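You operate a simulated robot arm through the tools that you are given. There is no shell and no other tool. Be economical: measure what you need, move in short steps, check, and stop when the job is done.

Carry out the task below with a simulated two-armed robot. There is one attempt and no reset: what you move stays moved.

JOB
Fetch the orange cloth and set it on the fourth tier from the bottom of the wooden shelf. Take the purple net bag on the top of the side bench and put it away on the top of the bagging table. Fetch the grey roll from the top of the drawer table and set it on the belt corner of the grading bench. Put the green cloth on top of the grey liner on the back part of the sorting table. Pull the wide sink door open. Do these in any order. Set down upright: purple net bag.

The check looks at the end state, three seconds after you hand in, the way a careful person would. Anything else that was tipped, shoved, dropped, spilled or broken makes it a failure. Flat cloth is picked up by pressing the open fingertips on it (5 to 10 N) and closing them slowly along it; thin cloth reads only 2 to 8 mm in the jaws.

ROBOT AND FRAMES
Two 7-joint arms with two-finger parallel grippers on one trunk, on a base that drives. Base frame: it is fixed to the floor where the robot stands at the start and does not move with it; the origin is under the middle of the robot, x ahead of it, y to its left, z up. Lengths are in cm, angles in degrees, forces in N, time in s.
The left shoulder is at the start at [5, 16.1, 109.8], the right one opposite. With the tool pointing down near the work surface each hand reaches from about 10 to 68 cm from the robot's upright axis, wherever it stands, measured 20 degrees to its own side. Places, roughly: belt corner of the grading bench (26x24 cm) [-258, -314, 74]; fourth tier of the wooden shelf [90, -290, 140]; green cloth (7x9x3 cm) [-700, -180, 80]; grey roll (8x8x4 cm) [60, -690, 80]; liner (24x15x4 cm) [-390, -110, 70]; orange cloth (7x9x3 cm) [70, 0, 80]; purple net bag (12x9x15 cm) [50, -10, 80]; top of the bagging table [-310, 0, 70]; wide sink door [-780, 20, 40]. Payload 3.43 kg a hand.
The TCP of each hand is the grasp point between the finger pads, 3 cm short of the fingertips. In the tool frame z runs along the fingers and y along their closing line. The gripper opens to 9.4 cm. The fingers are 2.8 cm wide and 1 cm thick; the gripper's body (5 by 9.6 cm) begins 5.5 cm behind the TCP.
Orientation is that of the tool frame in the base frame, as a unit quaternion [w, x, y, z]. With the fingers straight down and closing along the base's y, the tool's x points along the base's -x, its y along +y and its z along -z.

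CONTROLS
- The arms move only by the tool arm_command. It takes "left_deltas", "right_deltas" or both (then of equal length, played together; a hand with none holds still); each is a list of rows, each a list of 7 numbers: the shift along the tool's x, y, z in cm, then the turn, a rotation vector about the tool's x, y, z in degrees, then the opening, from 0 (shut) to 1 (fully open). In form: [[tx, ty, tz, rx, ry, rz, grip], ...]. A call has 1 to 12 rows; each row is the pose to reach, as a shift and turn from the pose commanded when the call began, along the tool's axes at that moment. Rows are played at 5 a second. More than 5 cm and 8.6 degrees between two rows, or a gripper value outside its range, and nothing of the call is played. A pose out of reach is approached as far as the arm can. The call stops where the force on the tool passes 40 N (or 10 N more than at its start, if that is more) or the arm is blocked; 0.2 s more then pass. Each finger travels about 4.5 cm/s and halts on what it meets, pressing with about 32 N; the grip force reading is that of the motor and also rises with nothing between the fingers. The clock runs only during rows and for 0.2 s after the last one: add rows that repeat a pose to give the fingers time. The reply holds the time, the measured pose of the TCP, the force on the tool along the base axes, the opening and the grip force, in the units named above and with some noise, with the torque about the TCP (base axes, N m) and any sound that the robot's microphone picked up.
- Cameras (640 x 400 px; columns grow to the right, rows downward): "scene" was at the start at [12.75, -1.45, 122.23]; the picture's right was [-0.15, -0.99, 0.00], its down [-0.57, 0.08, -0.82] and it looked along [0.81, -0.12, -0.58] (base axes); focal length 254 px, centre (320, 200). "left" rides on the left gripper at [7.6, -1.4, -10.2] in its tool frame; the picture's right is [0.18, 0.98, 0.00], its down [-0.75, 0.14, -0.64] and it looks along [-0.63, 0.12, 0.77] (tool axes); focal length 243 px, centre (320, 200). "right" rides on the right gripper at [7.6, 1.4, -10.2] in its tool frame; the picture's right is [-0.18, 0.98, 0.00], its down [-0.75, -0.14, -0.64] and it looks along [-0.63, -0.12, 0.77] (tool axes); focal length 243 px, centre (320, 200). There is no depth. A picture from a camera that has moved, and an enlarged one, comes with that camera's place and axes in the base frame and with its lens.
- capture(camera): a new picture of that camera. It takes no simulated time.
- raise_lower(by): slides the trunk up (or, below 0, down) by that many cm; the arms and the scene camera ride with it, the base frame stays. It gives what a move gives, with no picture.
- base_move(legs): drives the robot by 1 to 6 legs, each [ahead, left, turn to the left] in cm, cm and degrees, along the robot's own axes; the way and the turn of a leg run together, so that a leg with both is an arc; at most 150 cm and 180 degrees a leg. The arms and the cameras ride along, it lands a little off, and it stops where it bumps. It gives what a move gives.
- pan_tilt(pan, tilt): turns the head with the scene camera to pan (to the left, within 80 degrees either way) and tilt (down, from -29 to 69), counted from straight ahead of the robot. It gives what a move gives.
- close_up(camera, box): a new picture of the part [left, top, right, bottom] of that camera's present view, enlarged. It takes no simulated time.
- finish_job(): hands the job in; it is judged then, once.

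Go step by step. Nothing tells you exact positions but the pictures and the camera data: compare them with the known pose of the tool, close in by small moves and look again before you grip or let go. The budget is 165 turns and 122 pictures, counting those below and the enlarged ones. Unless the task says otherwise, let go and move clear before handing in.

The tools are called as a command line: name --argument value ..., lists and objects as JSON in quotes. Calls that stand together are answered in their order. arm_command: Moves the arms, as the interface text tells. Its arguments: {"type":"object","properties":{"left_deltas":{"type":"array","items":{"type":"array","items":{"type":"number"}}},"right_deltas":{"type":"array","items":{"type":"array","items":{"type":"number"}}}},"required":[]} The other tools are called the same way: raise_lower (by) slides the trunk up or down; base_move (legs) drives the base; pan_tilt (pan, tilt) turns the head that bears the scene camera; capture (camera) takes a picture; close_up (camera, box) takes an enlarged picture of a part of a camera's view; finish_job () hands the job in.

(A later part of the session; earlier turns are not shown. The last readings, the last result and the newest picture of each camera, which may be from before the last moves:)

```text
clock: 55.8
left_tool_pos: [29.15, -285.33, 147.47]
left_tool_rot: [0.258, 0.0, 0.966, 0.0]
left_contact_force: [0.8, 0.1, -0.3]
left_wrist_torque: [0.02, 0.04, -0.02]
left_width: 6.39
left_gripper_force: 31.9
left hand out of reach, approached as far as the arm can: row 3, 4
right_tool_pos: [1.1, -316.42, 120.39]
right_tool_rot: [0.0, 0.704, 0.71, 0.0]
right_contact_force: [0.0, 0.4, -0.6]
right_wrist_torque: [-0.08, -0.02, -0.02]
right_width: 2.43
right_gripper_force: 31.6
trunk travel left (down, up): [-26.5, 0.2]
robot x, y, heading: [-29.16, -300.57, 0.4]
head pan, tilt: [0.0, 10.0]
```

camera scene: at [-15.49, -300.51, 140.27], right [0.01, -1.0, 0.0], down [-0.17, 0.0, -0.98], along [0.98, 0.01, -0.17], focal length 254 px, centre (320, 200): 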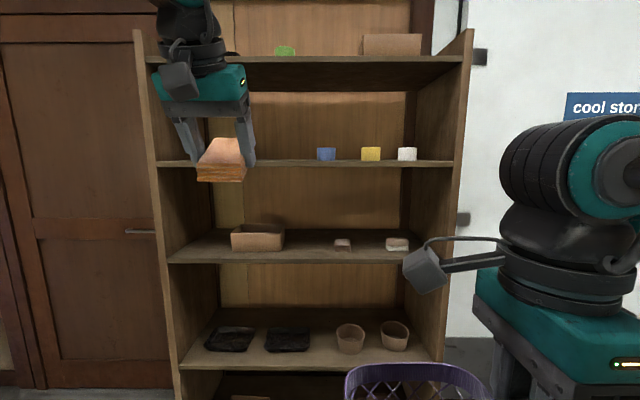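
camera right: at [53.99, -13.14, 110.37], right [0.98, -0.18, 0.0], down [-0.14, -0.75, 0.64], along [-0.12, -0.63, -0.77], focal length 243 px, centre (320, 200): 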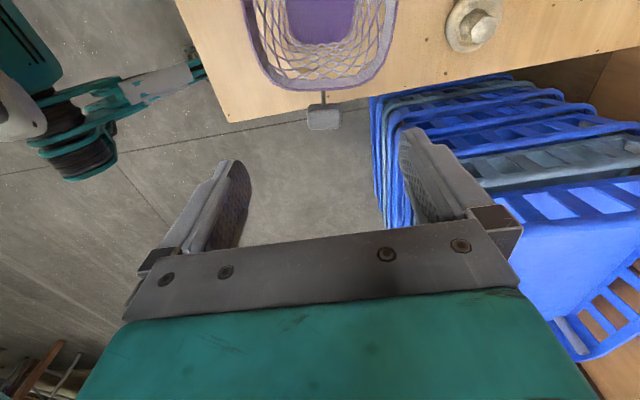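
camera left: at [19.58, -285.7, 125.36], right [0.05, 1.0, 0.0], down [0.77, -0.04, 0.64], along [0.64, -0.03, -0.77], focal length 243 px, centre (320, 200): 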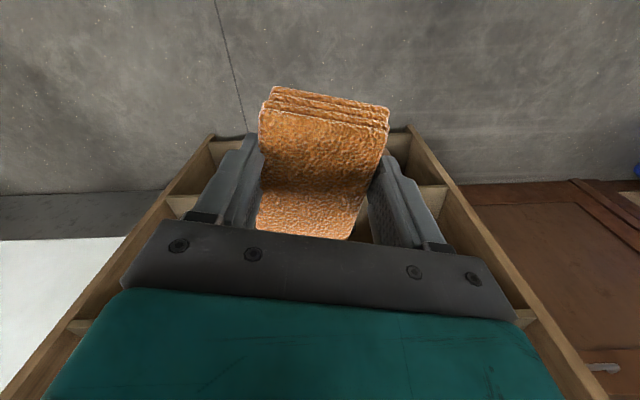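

Reach is good. I'll drive 42 cm ahead, then check clearances before going in.

base_move --legs '[[42, -1.5, 0]]'

capture --camera "scene"

capture --camera "left"

```text
clock: 58.4
left_tool_pos: [71.21, -286.91, 147.41]
left_tool_rot: [0.258, 0.001, 0.966, 0.0]
left_contact_force: [0.6, 0.1, -0.6]
left_wrist_torque: [-0.03, 0.02, 0.0]
left_width: 6.38
left_gripper_force: 32.1
right_tool_pos: [43.1, -318.0, 120.25]
right_tool_rot: [0.001, 0.706, 0.708, 0.0]
right_contact_force: [-0.4, 0.5, -0.7]
right_wrist_torque: [-0.05, 0.0, -0.01]
right_width: 2.46
right_gripper_force: 32.3
trunk travel left (down, up): [-26.5, 0.2]
robot x, y, heading: [13.11, -301.85, 0.2]
head pan, tilt: [0.0, 10.0]
```

```text
91 pictures are left
camera scene: at [26.46, -301.8, 140.26], right [0.0, -1.0, 0.0], down [-0.17, 0.0, -0.98], along [0.98, 0.0, -0.17], focal length 254 px, centre (320, 200)
```

scene: 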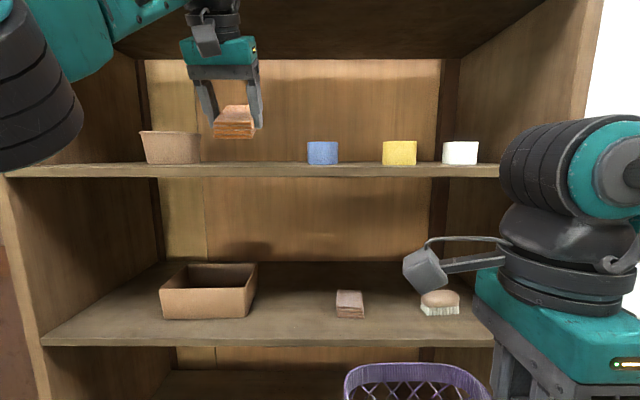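

```text
90 pictures are left
camera left: at [59.46, -288.43, 152.53], right [-0.16, 0.98, -0.09], down [0.33, 0.14, 0.93], along [0.93, 0.12, -0.35], focal length 243 px, centre (320, 200)
```

left: 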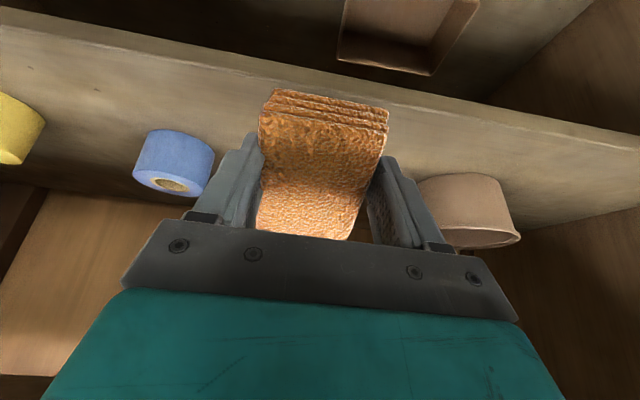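

The gap between pot (to y≈-272) and blue roll (from y≈-297) is well centred on my cloth. I'll tilt 10° more so the wrist stays clear of the top board's front edge.

arm_command --left_deltas '[[0, 0, 0, 0, -5, 0, 0], [0, 0, 0, 0, -10, 0, 0], [0, 0, 0, 0, -10, 0, 0]]'

base_move --legs '[[7, 0, 0]]'

pan_tilt --pan 25 --tilt -8

capture --camera "scene"

capture --camera "left"

```text
clock: 59.1
left_tool_pos: [71.06, -286.95, 147.55]
left_tool_rot: [0.343, 0.001, 0.939, -0.001]
left_contact_force: [-0.3, -0.6, -0.2]
left_wrist_torque: [-0.01, 0.04, 0.02]
left_width: 6.37
left_gripper_force: 32.0
right_tool_pos: [43.02, -317.94, 120.22]
right_tool_rot: [0.0, 0.706, 0.708, 0.0]
right_contact_force: [-0.1, 0.0, -0.3]
right_wrist_torque: [-0.09, 0.01, -0.01]
right_width: 2.47
right_gripper_force: 32.2
trunk travel left (down, up): [-26.5, 0.2]
robot x, y, heading: [13.19, -301.49, 0.0]
head pan, tilt: [0.0, 10.0]
```

```text
clock: 60.2
left_tool_pos: [78.34, -287.13, 147.45]
left_tool_rot: [0.341, 0.002, 0.94, -0.001]
left_contact_force: [0.4, -0.2, -0.9]
left_wrist_torque: [-0.02, 0.06, 0.02]
left_width: 6.36
left_gripper_force: 32.0
right_tool_pos: [49.98, -317.9, 120.22]
right_tool_rot: [0.0, 0.706, 0.708, 0.0]
right_contact_force: [0.0, 0.5, -1.1]
right_wrist_torque: [-0.05, 0.04, -0.02]
right_width: 2.41
right_gripper_force: 32.0
trunk travel left (down, up): [-26.5, 0.2]
robot x, y, heading: [20.12, -301.85, -0.1]
head pan, tilt: [0.0, 10.0]
```

```text
clock: 61.0
left_tool_pos: [78.1, -287.16, 147.52]
left_tool_rot: [0.342, 0.002, 0.94, 0.0]
left_contact_force: [0.7, 0.1, -0.3]
left_wrist_torque: [-0.01, -0.02, 0.02]
left_width: 6.39
left_gripper_force: 32.0
right_tool_pos: [50.02, -318.12, 120.11]
right_tool_rot: [0.001, 0.706, 0.708, 0.001]
right_contact_force: [0.4, -0.6, 0.0]
right_wrist_torque: [-0.08, -0.01, -0.02]
right_width: 2.44
right_gripper_force: 32.2
trunk travel left (down, up): [-26.5, 0.2]
robot x, y, heading: [19.9, -301.39, 0.2]
head pan, tilt: [25.0, -8.0]
```

```text
89 pictures are left
camera scene: at [31.81, -298.2, 143.09], right [0.42, -0.91, 0.0], down [0.13, 0.06, -0.99], along [0.9, 0.42, 0.14], focal length 254 px, centre (320, 200)
```

scene: 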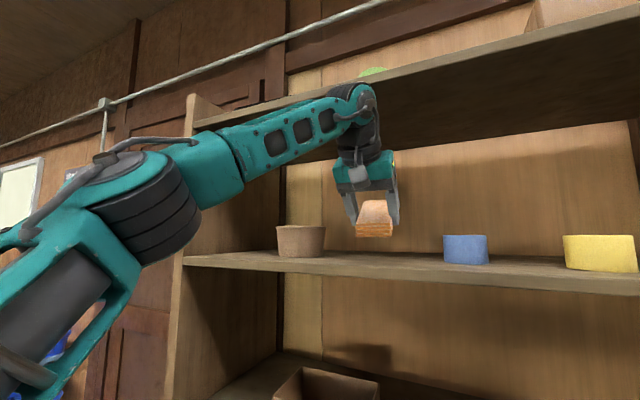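

```text
88 pictures are left
camera left: at [65.65, -288.52, 150.45], right [-0.14, 0.98, -0.12], down [0.17, 0.14, 0.98], along [0.98, 0.11, -0.18], focal length 243 px, centre (320, 200)
```

left: 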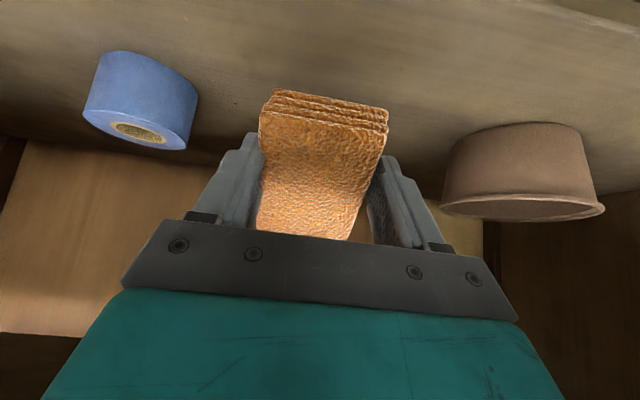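

The wrist is clear of the top board. I'll push along the tool axis, which moves it forward and down, until the cloth's near end touches.

arm_command --left_deltas '[[0, 0, 1.5, 0, 0, 0, 0], [0, 0, 3, 0, 0, 0, 0], [0, 0, 3.8, 0, 0, 0, 0], [0, 0, 3.8, 0, 0, 0, 0]]'

close_up --camera "scene" --box '[260, 60, 500, 300]'

```text
clock: 62.0
left_tool_pos: [80.55, -287.25, 144.61]
left_tool_rot: [0.343, 0.002, 0.939, -0.001]
left_contact_force: [0.0, -0.3, 0.1]
left_wrist_torque: [0.0, 0.0, -0.01]
left_width: 6.37
left_gripper_force: 31.8
right_tool_pos: [49.93, -318.04, 120.31]
right_tool_rot: [0.0, 0.707, 0.708, 0.0]
right_contact_force: [-0.3, 0.1, -0.2]
right_wrist_torque: [-0.03, -0.01, -0.01]
right_width: 2.46
right_gripper_force: 31.7
trunk travel left (down, up): [-26.5, 0.2]
robot x, y, heading: [20.04, -301.54, 0.1]
head pan, tilt: [25.0, -8.0]
```

```text
1.67 times, centred on (380, 180) of scene
camera zoom: at [31.78, -298.2, 143.1], right [0.42, -0.91, 0.0], down [0.13, 0.06, -0.99], along [0.9, 0.42, 0.14], focal length 424 px, centre (220, 233)
```

zoom: 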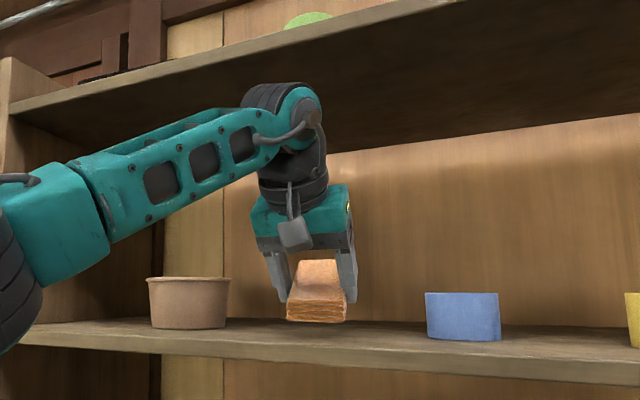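

arm_command --left_deltas '[[0.15, 0, 0.7, 0, 0, 0, 0], [0.3, 0, 1.2, 0, 0, 0, 0], [0.5, 0, 1.7, 0, 0, 0, 0], [0.5, 0, 1.7, 0, 0, 0, 0]]'

close_up --camera "scene" --box '[300, 140, 460, 300]'

```text
clock: 63.0
left_tool_pos: [81.24, -287.27, 143.04]
left_tool_rot: [0.342, 0.003, 0.94, -0.001]
left_contact_force: [-0.3, -0.5, -0.8]
left_wrist_torque: [0.01, 0.01, -0.01]
left_width: 6.35
left_gripper_force: 32.0
right_tool_pos: [50.01, -318.03, 120.27]
right_tool_rot: [-0.001, 0.707, 0.707, 0.0]
right_contact_force: [-0.2, -0.2, -0.4]
right_wrist_torque: [-0.03, -0.02, -0.01]
right_width: 2.47
right_gripper_force: 31.8
trunk travel left (down, up): [-26.5, 0.2]
robot x, y, heading: [19.6, -301.83, 0.2]
head pan, tilt: [25.0, -8.0]
```

```text
2.50 times, centred on (380, 220) of scene
camera zoom: at [31.78, -298.2, 143.1], right [0.42, -0.91, 0.0], down [0.13, 0.06, -0.99], along [0.9, 0.42, 0.14], focal length 636 px, centre (170, 150)
```

zoom: 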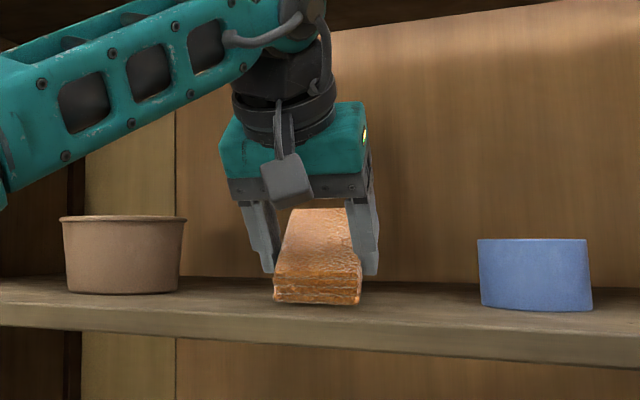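

arm_command --left_deltas '[[0.3, 0, 0.4, 0, 0, 0, 0], [0.6, 0, 0.8, 0, 0, 0, 0], [0.6, 0, 0.8, 0, 0, 0, 0]]'

close_up --camera "scene" --box '[300, 140, 460, 300]'

```text
clock: 63.9
left_tool_pos: [81.15, -287.25, 142.82]
left_tool_rot: [0.352, 0.001, 0.936, -0.003]
left_contact_force: [-1.3, -0.3, 8.4]
left_wrist_torque: [0.19, 0.14, 0.01]
left_width: 6.35
left_gripper_force: 32.2
right_tool_pos: [49.75, -317.95, 120.19]
right_tool_rot: [0.0, 0.706, 0.708, 0.0]
right_contact_force: [0.0, 0.1, -0.7]
right_wrist_torque: [-0.05, 0.0, -0.01]
right_width: 2.46
right_gripper_force: 32.4
trunk travel left (down, up): [-26.5, 0.2]
robot x, y, heading: [20.13, -301.76, 0.0]
head pan, tilt: [25.0, -8.0]
stopped in row 3 (left hand): the force on the tool passed its limit (the readings are from after the stop); the commanded pose is now the measured one
```

```text
2.50 times, centred on (380, 220) of scene
camera zoom: at [31.67, -298.21, 143.07], right [0.42, -0.91, 0.0], down [0.13, 0.06, -0.99], along [0.9, 0.42, 0.14], focal length 636 px, centre (170, 150)
```

zoom: 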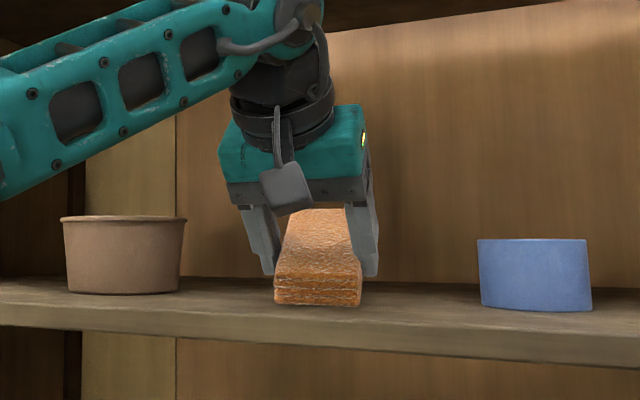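

In contact. I'll release gently.

arm_command --left_deltas '[[0, 0, 0, 0, 0, 0, 0.75], [0, 0, 0, 0, 0, 0, 0.85], [0, 0, 0, 0, 0, 0, 0.95], [0, 0, 0, 0, 0, 0, 0.95], [0, 0, 0, 0, 0, 0, 0.95]]'

close_up --camera "scene" --box '[300, 140, 460, 300]'

```text
clock: 65.1
left_tool_pos: [81.45, -287.13, 142.62]
left_tool_rot: [0.35, 0.002, 0.937, -0.004]
left_contact_force: [-0.6, 1.4, -0.3]
left_wrist_torque: [0.02, 0.01, 0.0]
left_width: 8.9
left_gripper_force: 0.0
right_tool_pos: [50.03, -318.1, 120.38]
right_tool_rot: [0.0, 0.707, 0.707, 0.0]
right_contact_force: [-0.6, 1.1, -1.4]
right_wrist_torque: [-0.08, 0.01, -0.01]
right_width: 2.44
right_gripper_force: 32.2
trunk travel left (down, up): [-26.5, 0.2]
robot x, y, heading: [19.77, -301.54, 0.2]
head pan, tilt: [25.0, -8.0]
```

```text
2.50 times, centred on (380, 220) of scene
camera zoom: at [31.8, -298.19, 143.1], right [0.42, -0.91, 0.0], down [0.13, 0.06, -0.99], along [0.9, 0.42, 0.14], focal length 636 px, centre (170, 150)
```

zoom: 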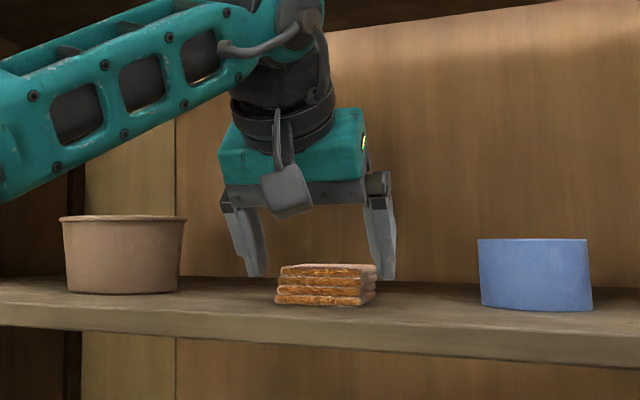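

The cloth lies flat on the tier. I'll draw the hand back along its axis, then back away.

arm_command --left_deltas '[[0, 0, -2, 0, 0, 0, 0.95], [0, 0, -4.5, 0, 0, 0, 0.95], [0, 0, -7, 0, 0, 0, 0.95], [0, 0, -7, 0, 0, 0, 0.95]]'

base_move --legs '[[-55, 0, 0]]'

pan_tilt --pan -75 --tilt 10

capture --camera "scene"

```text
clock: 66.1
left_tool_pos: [76.75, -287.04, 147.91]
left_tool_rot: [0.35, 0.002, 0.937, -0.004]
left_contact_force: [-0.1, -0.5, -0.8]
left_wrist_torque: [0.01, -0.03, 0.01]
left_width: 8.94
left_gripper_force: 0.1
right_tool_pos: [49.95, -318.09, 120.18]
right_tool_rot: [0.0, 0.706, 0.708, -0.001]
right_contact_force: [0.5, -0.3, 0.0]
right_wrist_torque: [-0.06, -0.02, 0.02]
right_width: 2.42
right_gripper_force: 32.1
trunk travel left (down, up): [-26.5, 0.2]
robot x, y, heading: [20.16, -301.86, 0.2]
head pan, tilt: [25.0, -8.0]
```

```text
clock: 69.3
left_tool_pos: [22.82, -287.73, 148.01]
left_tool_rot: [0.35, 0.009, 0.937, -0.006]
left_contact_force: [-0.4, -0.9, 1.0]
left_wrist_torque: [0.02, 0.0, -0.01]
left_width: 8.93
left_gripper_force: 0.1
right_tool_pos: [-4.48, -318.14, 120.21]
right_tool_rot: [-0.001, 0.713, 0.701, 0.0]
right_contact_force: [0.1, -0.7, -1.1]
right_wrist_torque: [-0.05, -0.03, 0.02]
right_width: 2.46
right_gripper_force: 31.5
trunk travel left (down, up): [-26.5, 0.2]
robot x, y, heading: [-34.57, -301.47, -0.8]
head pan, tilt: [25.0, -8.0]
```

```text
clock: 71.0
left_tool_pos: [22.77, -287.74, 147.96]
left_tool_rot: [0.35, 0.01, 0.937, -0.007]
left_contact_force: [0.3, 0.6, 0.4]
left_wrist_torque: [0.01, -0.02, 0.01]
left_width: 8.93
left_gripper_force: 0.1
right_tool_pos: [-4.43, -318.13, 120.29]
right_tool_rot: [0.001, 0.713, 0.701, 0.0]
right_contact_force: [0.1, -0.3, -0.3]
right_wrist_torque: [-0.04, -0.01, -0.02]
right_width: 2.44
right_gripper_force: 32.5
trunk travel left (down, up): [-26.5, 0.2]
robot x, y, heading: [-34.04, -301.26, -1.2]
head pan, tilt: [-75.0, 10.0]
```

```text
83 pictures are left
camera scene: at [-27.8, -310.5, 140.27], right [-0.97, -0.24, 0.0], down [-0.04, 0.17, -0.98], along [0.24, -0.96, -0.17], focal length 254 px, centre (320, 200)
```

scene: 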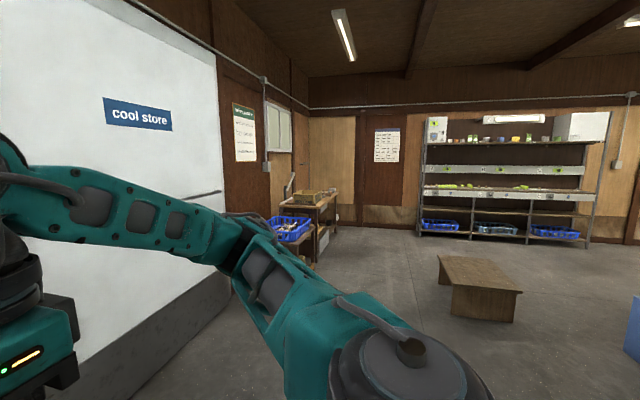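

The cloth is done. The drawer table with the grey roll should be among the tables ahead on the right-hand wall, and a low crate sits near [-100, -570]. I'll strafe on down at this x.

base_move --legs '[[0, 0, 1.2], [0, -150, 0], [0, -90, 0]]'

pan_tilt --pan -50 --tilt 20

capture --camera "scene"

```text
clock: 83.0
left_tool_pos: [25.01, -524.49, 147.88]
left_tool_rot: [0.35, -0.001, 0.937, -0.002]
left_contact_force: [-0.1, -0.2, -0.5]
left_wrist_torque: [0.02, 0.02, -0.01]
left_width: 8.93
left_gripper_force: 0.0
right_tool_pos: [-1.51, -555.72, 120.25]
right_tool_rot: [-0.001, 0.704, 0.71, 0.0]
right_contact_force: [-0.1, 0.1, -0.7]
right_wrist_torque: [-0.06, 0.0, -0.01]
right_width: 2.47
right_gripper_force: 31.9
trunk travel left (down, up): [-26.5, 0.2]
robot x, y, heading: [-30.89, -539.62, 0.5]
head pan, tilt: [-75.0, 10.0]
```

```text
clock: 83.9
left_tool_pos: [25.0, -524.55, 147.82]
left_tool_rot: [0.35, -0.001, 0.937, -0.002]
left_contact_force: [-0.2, -1.3, 0.9]
left_wrist_torque: [0.01, 0.02, -0.03]
left_width: 8.91
left_gripper_force: 0.1
right_tool_pos: [-1.38, -555.65, 120.32]
right_tool_rot: [0.0, 0.704, 0.71, 0.0]
right_contact_force: [1.3, -0.2, -0.3]
right_wrist_torque: [-0.04, -0.02, 0.0]
right_width: 2.46
right_gripper_force: 32.0
trunk travel left (down, up): [-26.5, 0.2]
robot x, y, heading: [-31.32, -539.2, 0.5]
head pan, tilt: [-50.0, 20.0]
```

```text
82 pictures are left
camera scene: at [-21.45, -546.68, 138.65], right [-0.76, -0.65, 0.0], down [-0.22, 0.26, -0.94], along [0.61, -0.72, -0.34], focal length 254 px, centre (320, 200)
```

scene: 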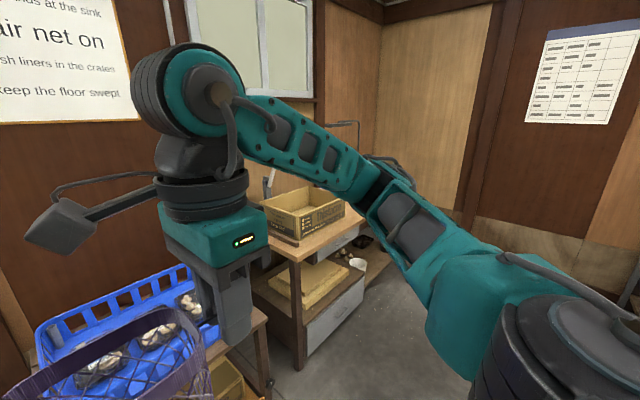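

The drawer table's near corner is at about [44, -609] and it faces me. I'll strafe further and lower the trunk to see its top.

base_move --legs '[[-6, -110, 0]]'

raise_lower --by -10

pan_tilt --pan -5 --tilt 28

capture --camera "scene"

```text
clock: 89.5
left_tool_pos: [20.01, -631.68, 147.93]
left_tool_rot: [0.35, -0.004, 0.937, -0.002]
left_contact_force: [0.8, 0.0, -0.5]
left_wrist_torque: [0.02, -0.01, -0.02]
left_width: 8.92
left_gripper_force: 0.0
right_tool_pos: [-6.2, -663.11, 120.14]
right_tool_rot: [0.0, 0.703, 0.712, 0.0]
right_contact_force: [-0.2, -0.7, -0.8]
right_wrist_torque: [-0.06, 0.01, -0.01]
right_width: 2.42
right_gripper_force: 32.3
trunk travel left (down, up): [-26.5, 0.2]
robot x, y, heading: [-36.68, -647.13, 1.0]
head pan, tilt: [-50.0, 20.0]
```

```text
clock: 90.8
left_tool_pos: [19.94, -631.66, 137.93]
left_tool_rot: [0.35, -0.005, 0.937, -0.001]
left_contact_force: [-1.8, 0.0, -0.2]
left_wrist_torque: [-0.03, 0.01, -0.01]
left_width: 8.93
left_gripper_force: 0.1
right_tool_pos: [-6.28, -663.09, 110.25]
right_tool_rot: [-0.001, 0.702, 0.713, 0.0]
right_contact_force: [-0.2, 0.2, -0.8]
right_wrist_torque: [-0.03, 0.01, 0.0]
right_width: 2.44
right_gripper_force: 32.0
trunk travel left (down, up): [-16.5, 10.2]
robot x, y, heading: [-36.26, -647.3, 0.6]
head pan, tilt: [-50.0, 20.0]
```

```text
clock: 91.9
left_tool_pos: [19.92, -631.78, 137.91]
left_tool_rot: [0.35, -0.005, 0.937, -0.001]
left_contact_force: [-0.2, 0.6, 0.1]
left_wrist_torque: [0.02, 0.0, -0.03]
left_width: 8.92
left_gripper_force: 0.1
right_tool_pos: [-6.37, -662.94, 110.29]
right_tool_rot: [0.0, 0.702, 0.712, 0.0]
right_contact_force: [0.4, -0.1, -1.0]
right_wrist_torque: [-0.06, -0.01, -0.01]
right_width: 2.45
right_gripper_force: 31.5
trunk travel left (down, up): [-16.5, 10.2]
robot x, y, heading: [-36.46, -647.31, 0.9]
head pan, tilt: [-5.0, 28.0]
```

```text
81 pictures are left
camera scene: at [-23.35, -647.79, 127.35], right [-0.07, -1.0, 0.0], down [-0.47, 0.03, -0.88], along [0.88, -0.07, -0.47], focal length 254 px, centre (320, 200)
```

scene: 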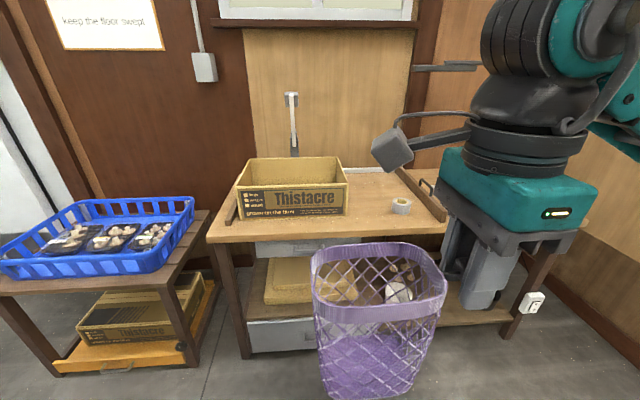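

The grey roll is at roughly [56, -684], lying flat beside a wooden rail. Close look.

close_up --camera "scene" --box '[340, 150, 460, 250]'

```text
4.00 times, centred on (400, 200) of scene
camera zoom: at [-23.35, -647.79, 127.35], right [-0.07, -1.0, 0.0], down [-0.47, 0.03, -0.88], along [0.88, -0.07, -0.47], focal length 1018 px, centre (0, 200)
```

zoom: 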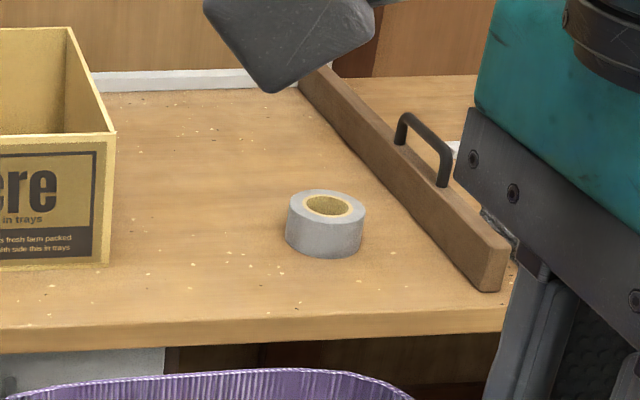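

The roll lies flat and clear of the rail by about 6 cm, so closing along y works. I'll bring the left hand back to vertical and lower it, then position the base.

arm_command --left_deltas '[[2.5, 0, 2.8, 0, 8.2, 0, 1], [5, 0, 5.6, 0, 16.4, 0, 1], [7.5, 0, 8.5, 0, 24.6, 0, 1], [10, 0, 11.5, 0, 32.8, 0, 1], [13, 0, 15, 0, 41, 0, 1], [16, 0, 18.5, 0, 41, 0, 1], [19, 0, 22, 0, 41, 0, 1], [22, 0, 25, 0, 41, 0, 1], [22, 0, 25, 0, 41, 0, 1]]'

base_move --legs '[[0, -54, -0.8], [40, 0, 0]]'

pan_tilt --pan 10 --tilt 38

capture --camera "scene"

capture --camera "left"

```text
clock: 93.9
left_tool_pos: [19.83, -631.66, 104.54]
left_tool_rot: [-0.001, -0.005, 1.0, -0.002]
left_contact_force: [0.7, -0.3, 0.7]
left_wrist_torque: [0.04, -0.01, 0.04]
left_width: 9.41
left_gripper_force: 0.0
right_tool_pos: [-6.35, -663.08, 110.36]
right_tool_rot: [0.0, 0.703, 0.712, 0.001]
right_contact_force: [-0.3, 0.1, 0.4]
right_wrist_torque: [-0.01, -0.03, -0.02]
right_width: 2.43
right_gripper_force: 31.6
trunk travel left (down, up): [-16.5, 10.2]
robot x, y, heading: [-36.29, -647.11, 0.7]
head pan, tilt: [-5.0, 28.0]
```

```text
clock: 99.1
left_tool_pos: [59.85, -685.29, 104.52]
left_tool_rot: [0.0, -0.002, 1.0, -0.003]
left_contact_force: [0.2, 0.8, -0.2]
left_wrist_torque: [-0.01, 0.01, 0.03]
left_width: 9.4
left_gripper_force: 0.1
right_tool_pos: [33.57, -716.31, 110.27]
right_tool_rot: [0.0, 0.704, 0.71, 0.0]
right_contact_force: [0.5, -0.2, -1.5]
right_wrist_torque: [-0.06, 0.01, 0.0]
right_width: 2.46
right_gripper_force: 31.9
trunk travel left (down, up): [-16.5, 10.2]
robot x, y, heading: [3.36, -700.11, 0.1]
head pan, tilt: [-5.0, 28.0]
```

```text
clock: 99.9
left_tool_pos: [59.95, -685.23, 104.54]
left_tool_rot: [0.002, -0.002, 1.0, -0.003]
left_contact_force: [-0.1, -0.3, -0.2]
left_wrist_torque: [0.04, 0.0, -0.03]
left_width: 9.38
left_gripper_force: 0.0
right_tool_pos: [33.64, -716.26, 110.27]
right_tool_rot: [0.0, 0.704, 0.71, -0.001]
right_contact_force: [0.0, -0.2, -1.0]
right_wrist_torque: [-0.04, -0.02, 0.01]
right_width: 2.44
right_gripper_force: 32.4
trunk travel left (down, up): [-16.5, 10.2]
robot x, y, heading: [3.55, -700.19, 0.4]
head pan, tilt: [10.0, 38.0]
```

```text
79 pictures are left
camera scene: at [15.99, -698.69, 125.8], right [0.18, -0.98, 0.0], down [-0.61, -0.11, -0.79], along [0.78, 0.14, -0.62], focal length 254 px, centre (320, 200)
```

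scene: 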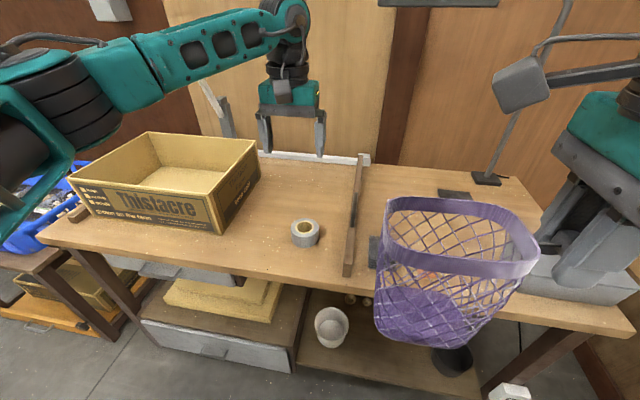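

```text
78 pictures are left
camera left: at [52.23, -686.6, 114.74], right [-0.19, 0.98, 0.0], down [0.75, 0.15, 0.64], along [0.63, 0.12, -0.77], focal length 243 px, centre (320, 200)
```

left: 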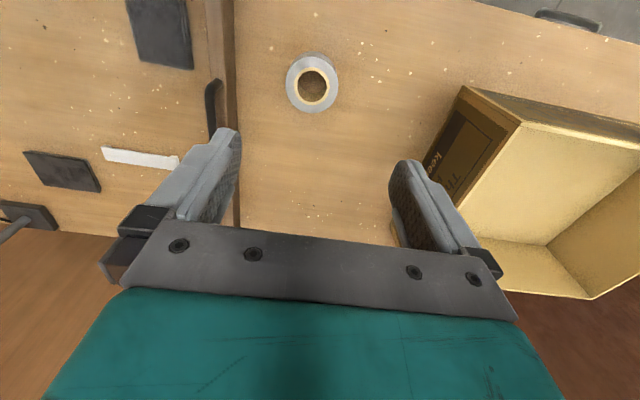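

The roll is near [61.3, -686.4] with its top about z=79. I'll centre and lower partway.

arm_command --left_deltas '[[-1.4, -1.2, 3, 0, 0, 0, 1], [-1.4, -1.2, 7, 0, 0, 0, 1], [-1.4, -1.2, 11, 0, 0, 0, 1], [-1.4, -1.2, 15, 0, 0, 0, 1], [-1.4, -1.2, 15, 0, 0, 0, 1]]'

capture --camera "left"

```text
clock: 101.1
left_tool_pos: [61.51, -686.56, 89.34]
left_tool_rot: [0.001, -0.001, 1.0, -0.003]
left_contact_force: [-0.2, -0.3, 0.1]
left_wrist_torque: [0.03, -0.02, -0.01]
left_width: 9.39
left_gripper_force: 0.1
right_tool_pos: [33.48, -716.19, 110.25]
right_tool_rot: [0.0, 0.704, 0.71, 0.0]
right_contact_force: [-0.1, -0.4, -0.6]
right_wrist_torque: [-0.05, 0.0, 0.0]
right_width: 2.44
right_gripper_force: 31.9
trunk travel left (down, up): [-16.5, 10.2]
robot x, y, heading: [3.43, -700.59, 0.6]
head pan, tilt: [10.0, 38.0]
```

```text
77 pictures are left
camera left: at [53.76, -687.85, 99.66], right [-0.19, 0.98, -0.01], down [0.75, 0.15, 0.64], along [0.63, 0.12, -0.77], focal length 243 px, centre (320, 200)
```

left: 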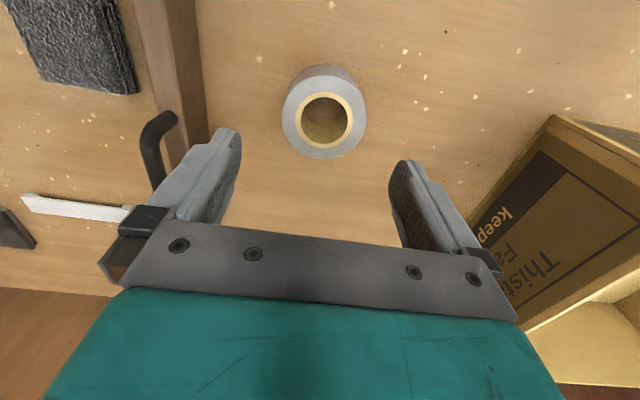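

Lined up; lowering around the roll and closing.

arm_command --left_deltas '[[0.4, 0.4, 3, 0, 0, 0, 1], [0.4, 0.4, 6, 0, 0, 0, 1], [0.4, 0.4, 8, 0, 0, 0, 1], [0.4, 0.4, 9, 0, 0, 0, 1], [0.4, 0.4, 9, 0, 0, 0, 1]]'

capture --camera "left"

```text
clock: 102.3
left_tool_pos: [60.92, -685.94, 80.42]
left_tool_rot: [-0.001, -0.001, 1.0, -0.003]
left_contact_force: [0.3, 0.2, -0.5]
left_wrist_torque: [0.0, 0.04, 0.0]
left_width: 9.41
left_gripper_force: 0.1
right_tool_pos: [33.48, -716.23, 110.29]
right_tool_rot: [0.0, 0.705, 0.709, 0.0]
right_contact_force: [0.1, 0.3, -0.4]
right_wrist_torque: [-0.04, 0.01, 0.0]
right_width: 2.42
right_gripper_force: 31.9
trunk travel left (down, up): [-16.5, 10.2]
robot x, y, heading: [3.49, -700.12, 0.4]
head pan, tilt: [10.0, 38.0]
```

```text
76 pictures are left
camera left: at [53.37, -687.46, 90.72], right [-0.19, 0.98, 0.0], down [0.75, 0.15, 0.64], along [0.63, 0.12, -0.77], focal length 243 px, centre (320, 200)
```

left: 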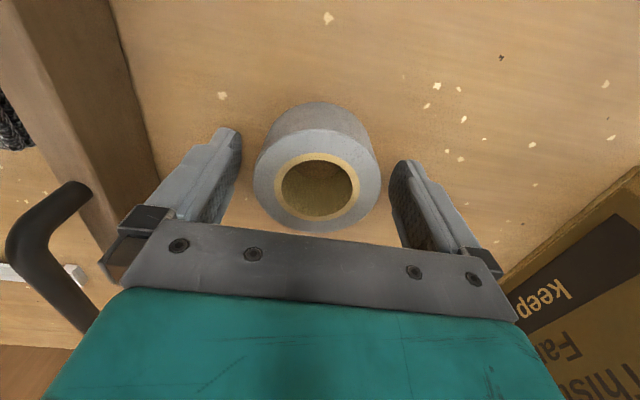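

arm_command --left_deltas '[[0, 0, 0.4, 0, 0, 0, 0.85], [0, 0, 0.4, 0, 0, 0, 0.7], [0, 0, 0.4, 0, 0, 0, 0.55], [0, 0, 0.4, 0, 0, 0, 0.4], [0, 0, 0.4, 0, 0, 0, 0.2], [0, 0, 0.4, 0, 0, 0, 0], [0, 0, 0.4, 0, 0, 0, 0]]'

arm_command --left_deltas '[[0, 0, -1, 0, 0, 0, 0], [0, 0, -4, 0, 0, 0, 0], [0, 0, -8, 0, 0, 0, 0], [0, 0, -12, 0, 0, 0, 0], [0, 0, -16, 0, 0, 0, 0], [0, 0, -20, 0, 0, 0, 0], [0, 0, -20, 0, 0, 0, 0]]'

capture --camera "left"

```text
clock: 103.9
left_tool_pos: [60.91, -686.13, 80.12]
left_tool_rot: [0.001, -0.002, 1.0, -0.002]
left_contact_force: [0.0, 0.1, 2.7]
left_wrist_torque: [0.04, -0.01, -0.03]
left_width: 7.49
left_gripper_force: 32.4
right_tool_pos: [33.46, -716.27, 110.27]
right_tool_rot: [0.0, 0.704, 0.71, 0.001]
right_contact_force: [0.3, 0.1, -1.1]
right_wrist_torque: [-0.06, 0.0, 0.01]
right_width: 2.45
right_gripper_force: 32.2
trunk travel left (down, up): [-16.5, 10.2]
robot x, y, heading: [3.25, -700.17, 0.4]
head pan, tilt: [10.0, 38.0]
```

```text
clock: 105.5
left_tool_pos: [60.92, -685.98, 100.13]
left_tool_rot: [0.001, -0.001, 1.0, -0.003]
left_contact_force: [0.1, -0.7, -1.8]
left_wrist_torque: [0.0, 0.01, 0.02]
left_width: 7.48
left_gripper_force: 32.4
right_tool_pos: [33.62, -716.35, 110.18]
right_tool_rot: [0.0, 0.704, 0.71, 0.0]
right_contact_force: [-0.8, 0.0, -0.4]
right_wrist_torque: [-0.03, 0.03, 0.0]
right_width: 2.45
right_gripper_force: 32.1
trunk travel left (down, up): [-16.5, 10.2]
robot x, y, heading: [3.66, -700.16, 0.7]
head pan, tilt: [10.0, 38.0]
```

```text
75 pictures are left
camera left: at [53.23, -687.4, 110.29], right [-0.19, 0.98, -0.01], down [0.75, 0.15, 0.64], along [0.63, 0.12, -0.77], focal length 243 px, centre (320, 200)
```

left: 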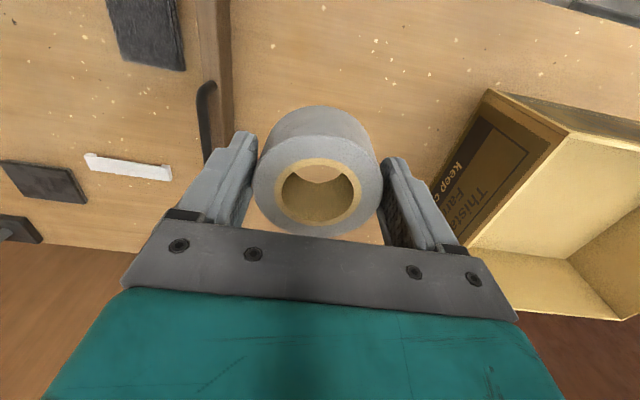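

The roll is held. I'll back off, strafe back up the clear lane, and turn to face −x toward the grading bench.

base_move --legs '[[-45, 0, -0.6], [0, 150, 0], [0, 130, 0], [0, 0, 170]]'

pan_tilt --pan 0 --tilt 15

capture --camera "scene"

```text
clock: 128.4
left_tool_pos: [-104.9, -429.17, 100.06]
left_tool_rot: [-0.002, 0.999, -0.043, 0.001]
left_contact_force: [-0.1, -0.2, -1.4]
left_wrist_torque: [0.01, -0.04, -0.01]
left_width: 7.49
left_gripper_force: 32.6
right_tool_pos: [-75.01, -401.52, 110.34]
right_tool_rot: [0.0, -0.679, 0.734, -0.001]
right_contact_force: [0.7, 0.2, -1.6]
right_wrist_torque: [0.05, 0.02, -0.02]
right_width: 2.46
right_gripper_force: 32.0
trunk travel left (down, up): [-16.5, 10.2]
robot x, y, heading: [-46.11, -420.59, 175.3]
head pan, tilt: [10.0, 38.0]
```

```text
clock: 129.3
left_tool_pos: [-104.98, -429.31, 99.99]
left_tool_rot: [-0.002, 0.999, -0.043, 0.0]
left_contact_force: [-0.7, 0.0, -0.6]
left_wrist_torque: [0.01, -0.04, 0.01]
left_width: 7.52
left_gripper_force: 32.1
right_tool_pos: [-74.96, -401.45, 110.17]
right_tool_rot: [0.0, -0.679, 0.734, -0.001]
right_contact_force: [-0.1, 0.3, -0.5]
right_wrist_torque: [0.05, 0.03, 0.02]
right_width: 2.44
right_gripper_force: 32.6
trunk travel left (down, up): [-16.5, 10.2]
robot x, y, heading: [-46.24, -420.44, 175.4]
head pan, tilt: [0.0, 15.0]
```

```text
74 pictures are left
camera scene: at [-59.68, -419.32, 129.45], right [0.08, 1.0, 0.0], down [0.26, -0.02, -0.97], along [-0.96, 0.08, -0.26], focal length 254 px, centre (320, 200)
```

scene: 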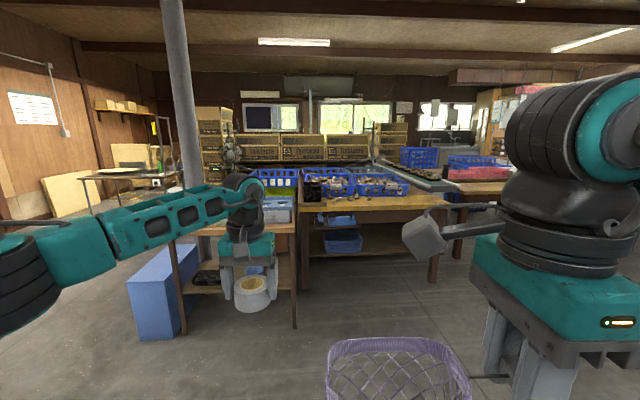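

close_up --camera "scene" --box '[280, 130, 520, 280]'

```text
2.67 times, centred on (400, 205) of scene
camera zoom: at [-59.68, -419.32, 129.45], right [0.08, 1.0, 0.0], down [0.26, -0.02, -0.97], along [-0.96, 0.08, -0.26], focal length 679 px, centre (107, 187)
```

zoom: 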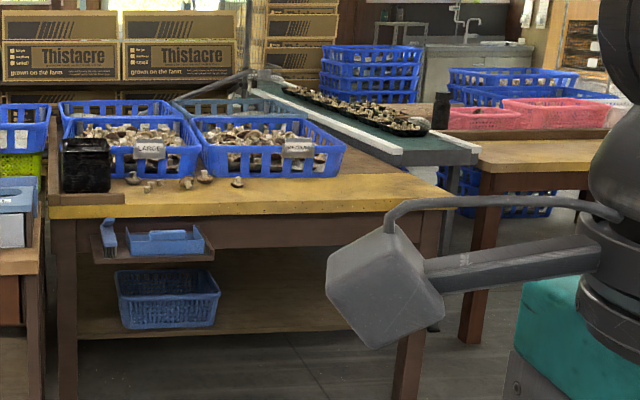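

The belt corner is the bare wooden front-right corner of the bench, in front of the green belt's end. I'll line up with it.

base_move --legs '[[0, 0, 4.6], [0, -120, 0], [105, 0, 0]]'

pan_tilt --pan 10 --tilt 32

capture --camera "scene"

```text
clock: 141.0
left_tool_pos: [-209.72, -314.96, 100.02]
left_tool_rot: [-0.003, 1.0, 0.006, -0.001]
left_contact_force: [0.4, 0.3, -1.0]
left_wrist_torque: [0.05, -0.02, 0.0]
left_width: 7.49
left_gripper_force: 31.7
right_tool_pos: [-182.54, -284.48, 110.25]
right_tool_rot: [0.0, 0.714, -0.7, 0.0]
right_contact_force: [-0.5, -0.2, -0.8]
right_wrist_torque: [0.06, 0.03, 0.01]
right_width: 2.44
right_gripper_force: 32.1
trunk travel left (down, up): [-16.5, 10.2]
robot x, y, heading: [-152.24, -300.15, -178.9]
head pan, tilt: [0.0, 15.0]
```

```text
clock: 141.8
left_tool_pos: [-209.52, -314.99, 99.94]
left_tool_rot: [-0.002, 1.0, 0.006, 0.0]
left_contact_force: [-0.4, 0.1, -1.2]
left_wrist_torque: [0.0, -0.02, -0.01]
left_width: 7.47
left_gripper_force: 32.2
right_tool_pos: [-182.57, -284.38, 110.23]
right_tool_rot: [0.0, 0.714, -0.7, 0.0]
right_contact_force: [0.0, -0.1, -0.2]
right_wrist_torque: [0.03, -0.05, 0.01]
right_width: 2.45
right_gripper_force: 32.0
trunk travel left (down, up): [-16.5, 10.2]
robot x, y, heading: [-152.03, -300.78, -179.3]
head pan, tilt: [10.0, 32.0]
```

```text
72 pictures are left
camera scene: at [-165.03, -302.25, 126.73], right [-0.19, 0.98, 0.0], down [0.52, 0.1, -0.85], along [-0.83, -0.16, -0.53], focal length 254 px, centre (320, 200)
```

scene: 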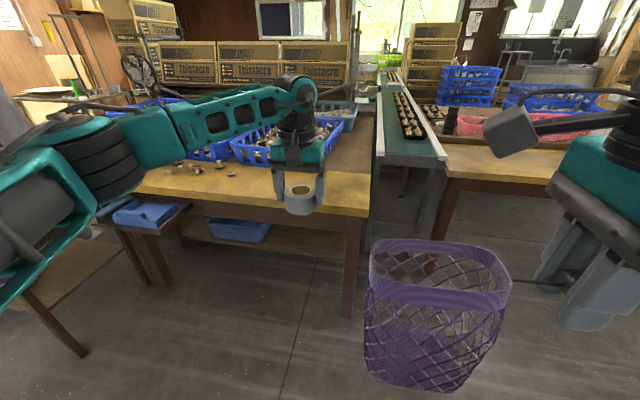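

The corner of the bench is at about [-241, -299] and the zone is bare. Driving in so the roll is above [-257, -314].

base_move --legs '[[47, 0, -0.9]]'

pan_tilt --pan 15 --tilt 45

capture --camera "scene"

capture --camera "left"

```text
clock: 144.5
left_tool_pos: [-256.23, -314.15, 100.09]
left_tool_rot: [-0.003, 1.0, -0.004, 0.0]
left_contact_force: [-0.4, 0.1, -0.5]
left_wrist_torque: [0.0, 0.0, 0.03]
left_width: 7.45
left_gripper_force: 32.3
right_tool_pos: [-228.61, -284.25, 110.14]
right_tool_rot: [0.0, -0.706, 0.708, 0.0]
right_contact_force: [-0.3, -0.6, -1.4]
right_wrist_torque: [0.06, -0.01, -0.01]
right_width: 2.46
right_gripper_force: 32.2
trunk travel left (down, up): [-16.5, 10.2]
robot x, y, heading: [-198.49, -300.77, 179.7]
head pan, tilt: [10.0, 32.0]
```

```text
clock: 145.3
left_tool_pos: [-256.17, -314.14, 100.04]
left_tool_rot: [-0.002, 1.0, -0.004, 0.0]
left_contact_force: [0.4, 0.4, -1.6]
left_wrist_torque: [-0.01, 0.01, -0.03]
left_width: 7.47
left_gripper_force: 31.7
right_tool_pos: [-228.59, -284.26, 110.18]
right_tool_rot: [0.0, -0.706, 0.708, 0.0]
right_contact_force: [-0.5, -0.1, 0.0]
right_wrist_torque: [0.07, 0.04, -0.01]
right_width: 2.42
right_gripper_force: 32.6
trunk travel left (down, up): [-16.5, 10.2]
robot x, y, heading: [-198.27, -300.42, 179.9]
head pan, tilt: [15.0, 45.0]
```

```text
71 pictures are left
camera scene: at [-210.47, -302.9, 124.78], right [-0.26, 0.97, 0.0], down [0.68, 0.18, -0.71], along [-0.68, -0.18, -0.71], focal length 254 px, centre (320, 200)
```

scene: 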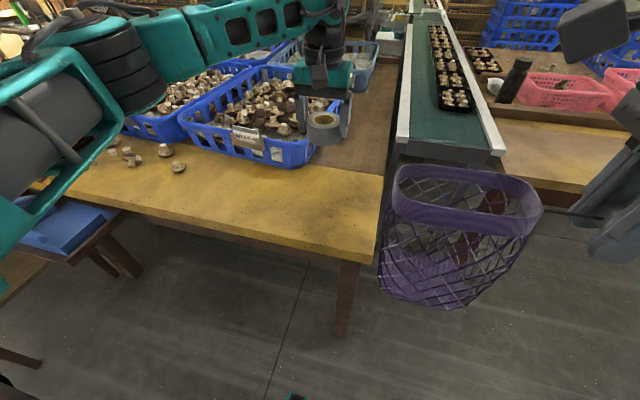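

```text
70 pictures are left
camera left: at [-248.68, -312.9, 110.25], right [0.18, -0.98, 0.0], down [-0.75, -0.14, 0.64], along [-0.63, -0.11, -0.77], focal length 243 px, centre (320, 200)
```

left: 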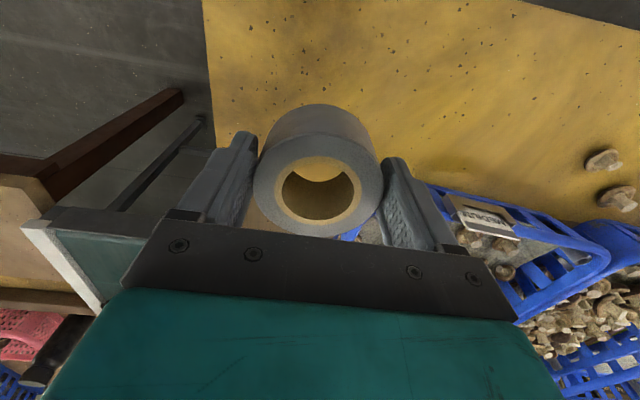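

The zone in front of the crate is free below the roll. Lowering.

arm_command --left_deltas '[[0, -1, 4, 0, 0, 0, 0], [0, -1, 8, 0, 0, 0, 0], [0, -1, 12, 0, 0, 0, 0], [0, -1, 16, 0, 0, 0, 0], [0, -1, 19, 0, 0, 0, 0], [0, -1, 20, 0, 0, 0, 0], [0, -1, 20, 0, 0, 0, 0]]'

close_up --camera "scene" --box '[240, 60, 400, 220]'

```text
clock: 146.9
left_tool_pos: [-256.41, -313.07, 80.0]
left_tool_rot: [-0.002, 1.0, -0.005, 0.0]
left_contact_force: [-0.1, -0.6, -0.6]
left_wrist_torque: [-0.01, -0.01, 0.0]
left_width: 7.44
left_gripper_force: 31.9
right_tool_pos: [-228.53, -284.08, 110.22]
right_tool_rot: [0.0, -0.706, 0.708, 0.001]
right_contact_force: [0.6, -0.4, -0.5]
right_wrist_torque: [0.07, 0.04, -0.02]
right_width: 2.46
right_gripper_force: 32.0
trunk travel left (down, up): [-16.5, 10.2]
robot x, y, heading: [-198.42, -300.69, 180.0]
head pan, tilt: [15.0, 45.0]
```

```text
2.50 times, centred on (320, 140) of scene
camera zoom: at [-210.47, -302.9, 124.77], right [-0.26, 0.97, 0.0], down [0.68, 0.18, -0.71], along [-0.68, -0.18, -0.71], focal length 636 px, centre (320, 350)
```

zoom: 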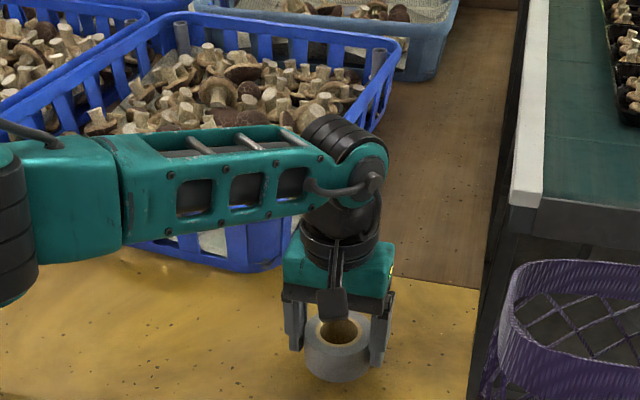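

arm_command --left_deltas '[[0, 0, 0.6, 0, 0, 0, 0], [0, 0, 1.2, 0, 0, 0, 0], [0, 0, 1.8, 0, 0, 0, 0], [0, 0, 2.2, 0, 0, 0, 0]]'

```text
clock: 147.9
left_tool_pos: [-256.17, -313.01, 78.22]
left_tool_rot: [-0.002, 1.0, -0.004, -0.001]
left_contact_force: [1.5, -1.8, 15.9]
left_wrist_torque: [-0.13, -0.4, -0.03]
left_width: 7.45
left_gripper_force: 32.6
right_tool_pos: [-228.41, -284.17, 110.37]
right_tool_rot: [-0.001, -0.707, 0.708, 0.001]
right_contact_force: [0.0, 0.2, 0.1]
right_wrist_torque: [0.07, -0.02, -0.01]
right_width: 2.44
right_gripper_force: 32.2
trunk travel left (down, up): [-16.5, 10.2]
robot x, y, heading: [-198.57, -300.78, 179.6]
head pan, tilt: [15.0, 45.0]
```

Contact at about 16 N; the roll is on the bench. Releasing and lifting straight up.

arm_command --left_deltas '[[0, 0, -0.2, 0, 0, 0, 0.85], [0, 0, -0.2, 0, 0, 0, 0.95], [0, 0, -0.2, 0, 0, 0, 1], [0, 0, -0.2, 0, 0, 0, 1], [0, 0, -3, 0, 0, 0, 1], [0, 0, -7, 0, 0, 0, 1], [0, 0, -12, 0, 0, 0, 1], [0, 0, -17, 0, 0, 0, 1], [0, 0, -22, 0, 0, 0, 1], [0, 0, -22, 0, 0, 0, 1]]'

capture --camera "left"

```text
clock: 150.1
left_tool_pos: [-256.21, -312.85, 99.65]
left_tool_rot: [-0.003, 1.0, -0.004, 0.001]
left_contact_force: [0.1, -0.8, 0.6]
left_wrist_torque: [0.0, 0.02, -0.04]
left_width: 9.39
left_gripper_force: 0.1
right_tool_pos: [-228.57, -284.23, 110.3]
right_tool_rot: [0.0, -0.707, 0.707, 0.0]
right_contact_force: [-0.3, 0.0, -0.3]
right_wrist_torque: [0.08, -0.01, 0.03]
right_width: 2.48
right_gripper_force: 32.8
trunk travel left (down, up): [-16.5, 10.2]
robot x, y, heading: [-198.64, -300.55, 180.2]
head pan, tilt: [15.0, 45.0]
```

```text
68 pictures are left
camera left: at [-248.69, -311.6, 109.79], right [0.18, -0.98, 0.0], down [-0.75, -0.14, 0.64], along [-0.63, -0.11, -0.77], focal length 243 px, centre (320, 200)
```

left: 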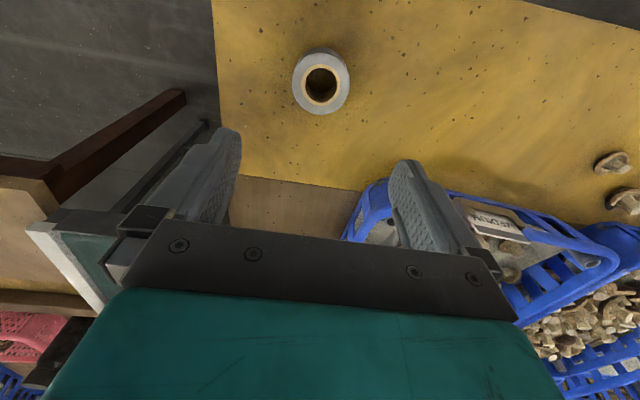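

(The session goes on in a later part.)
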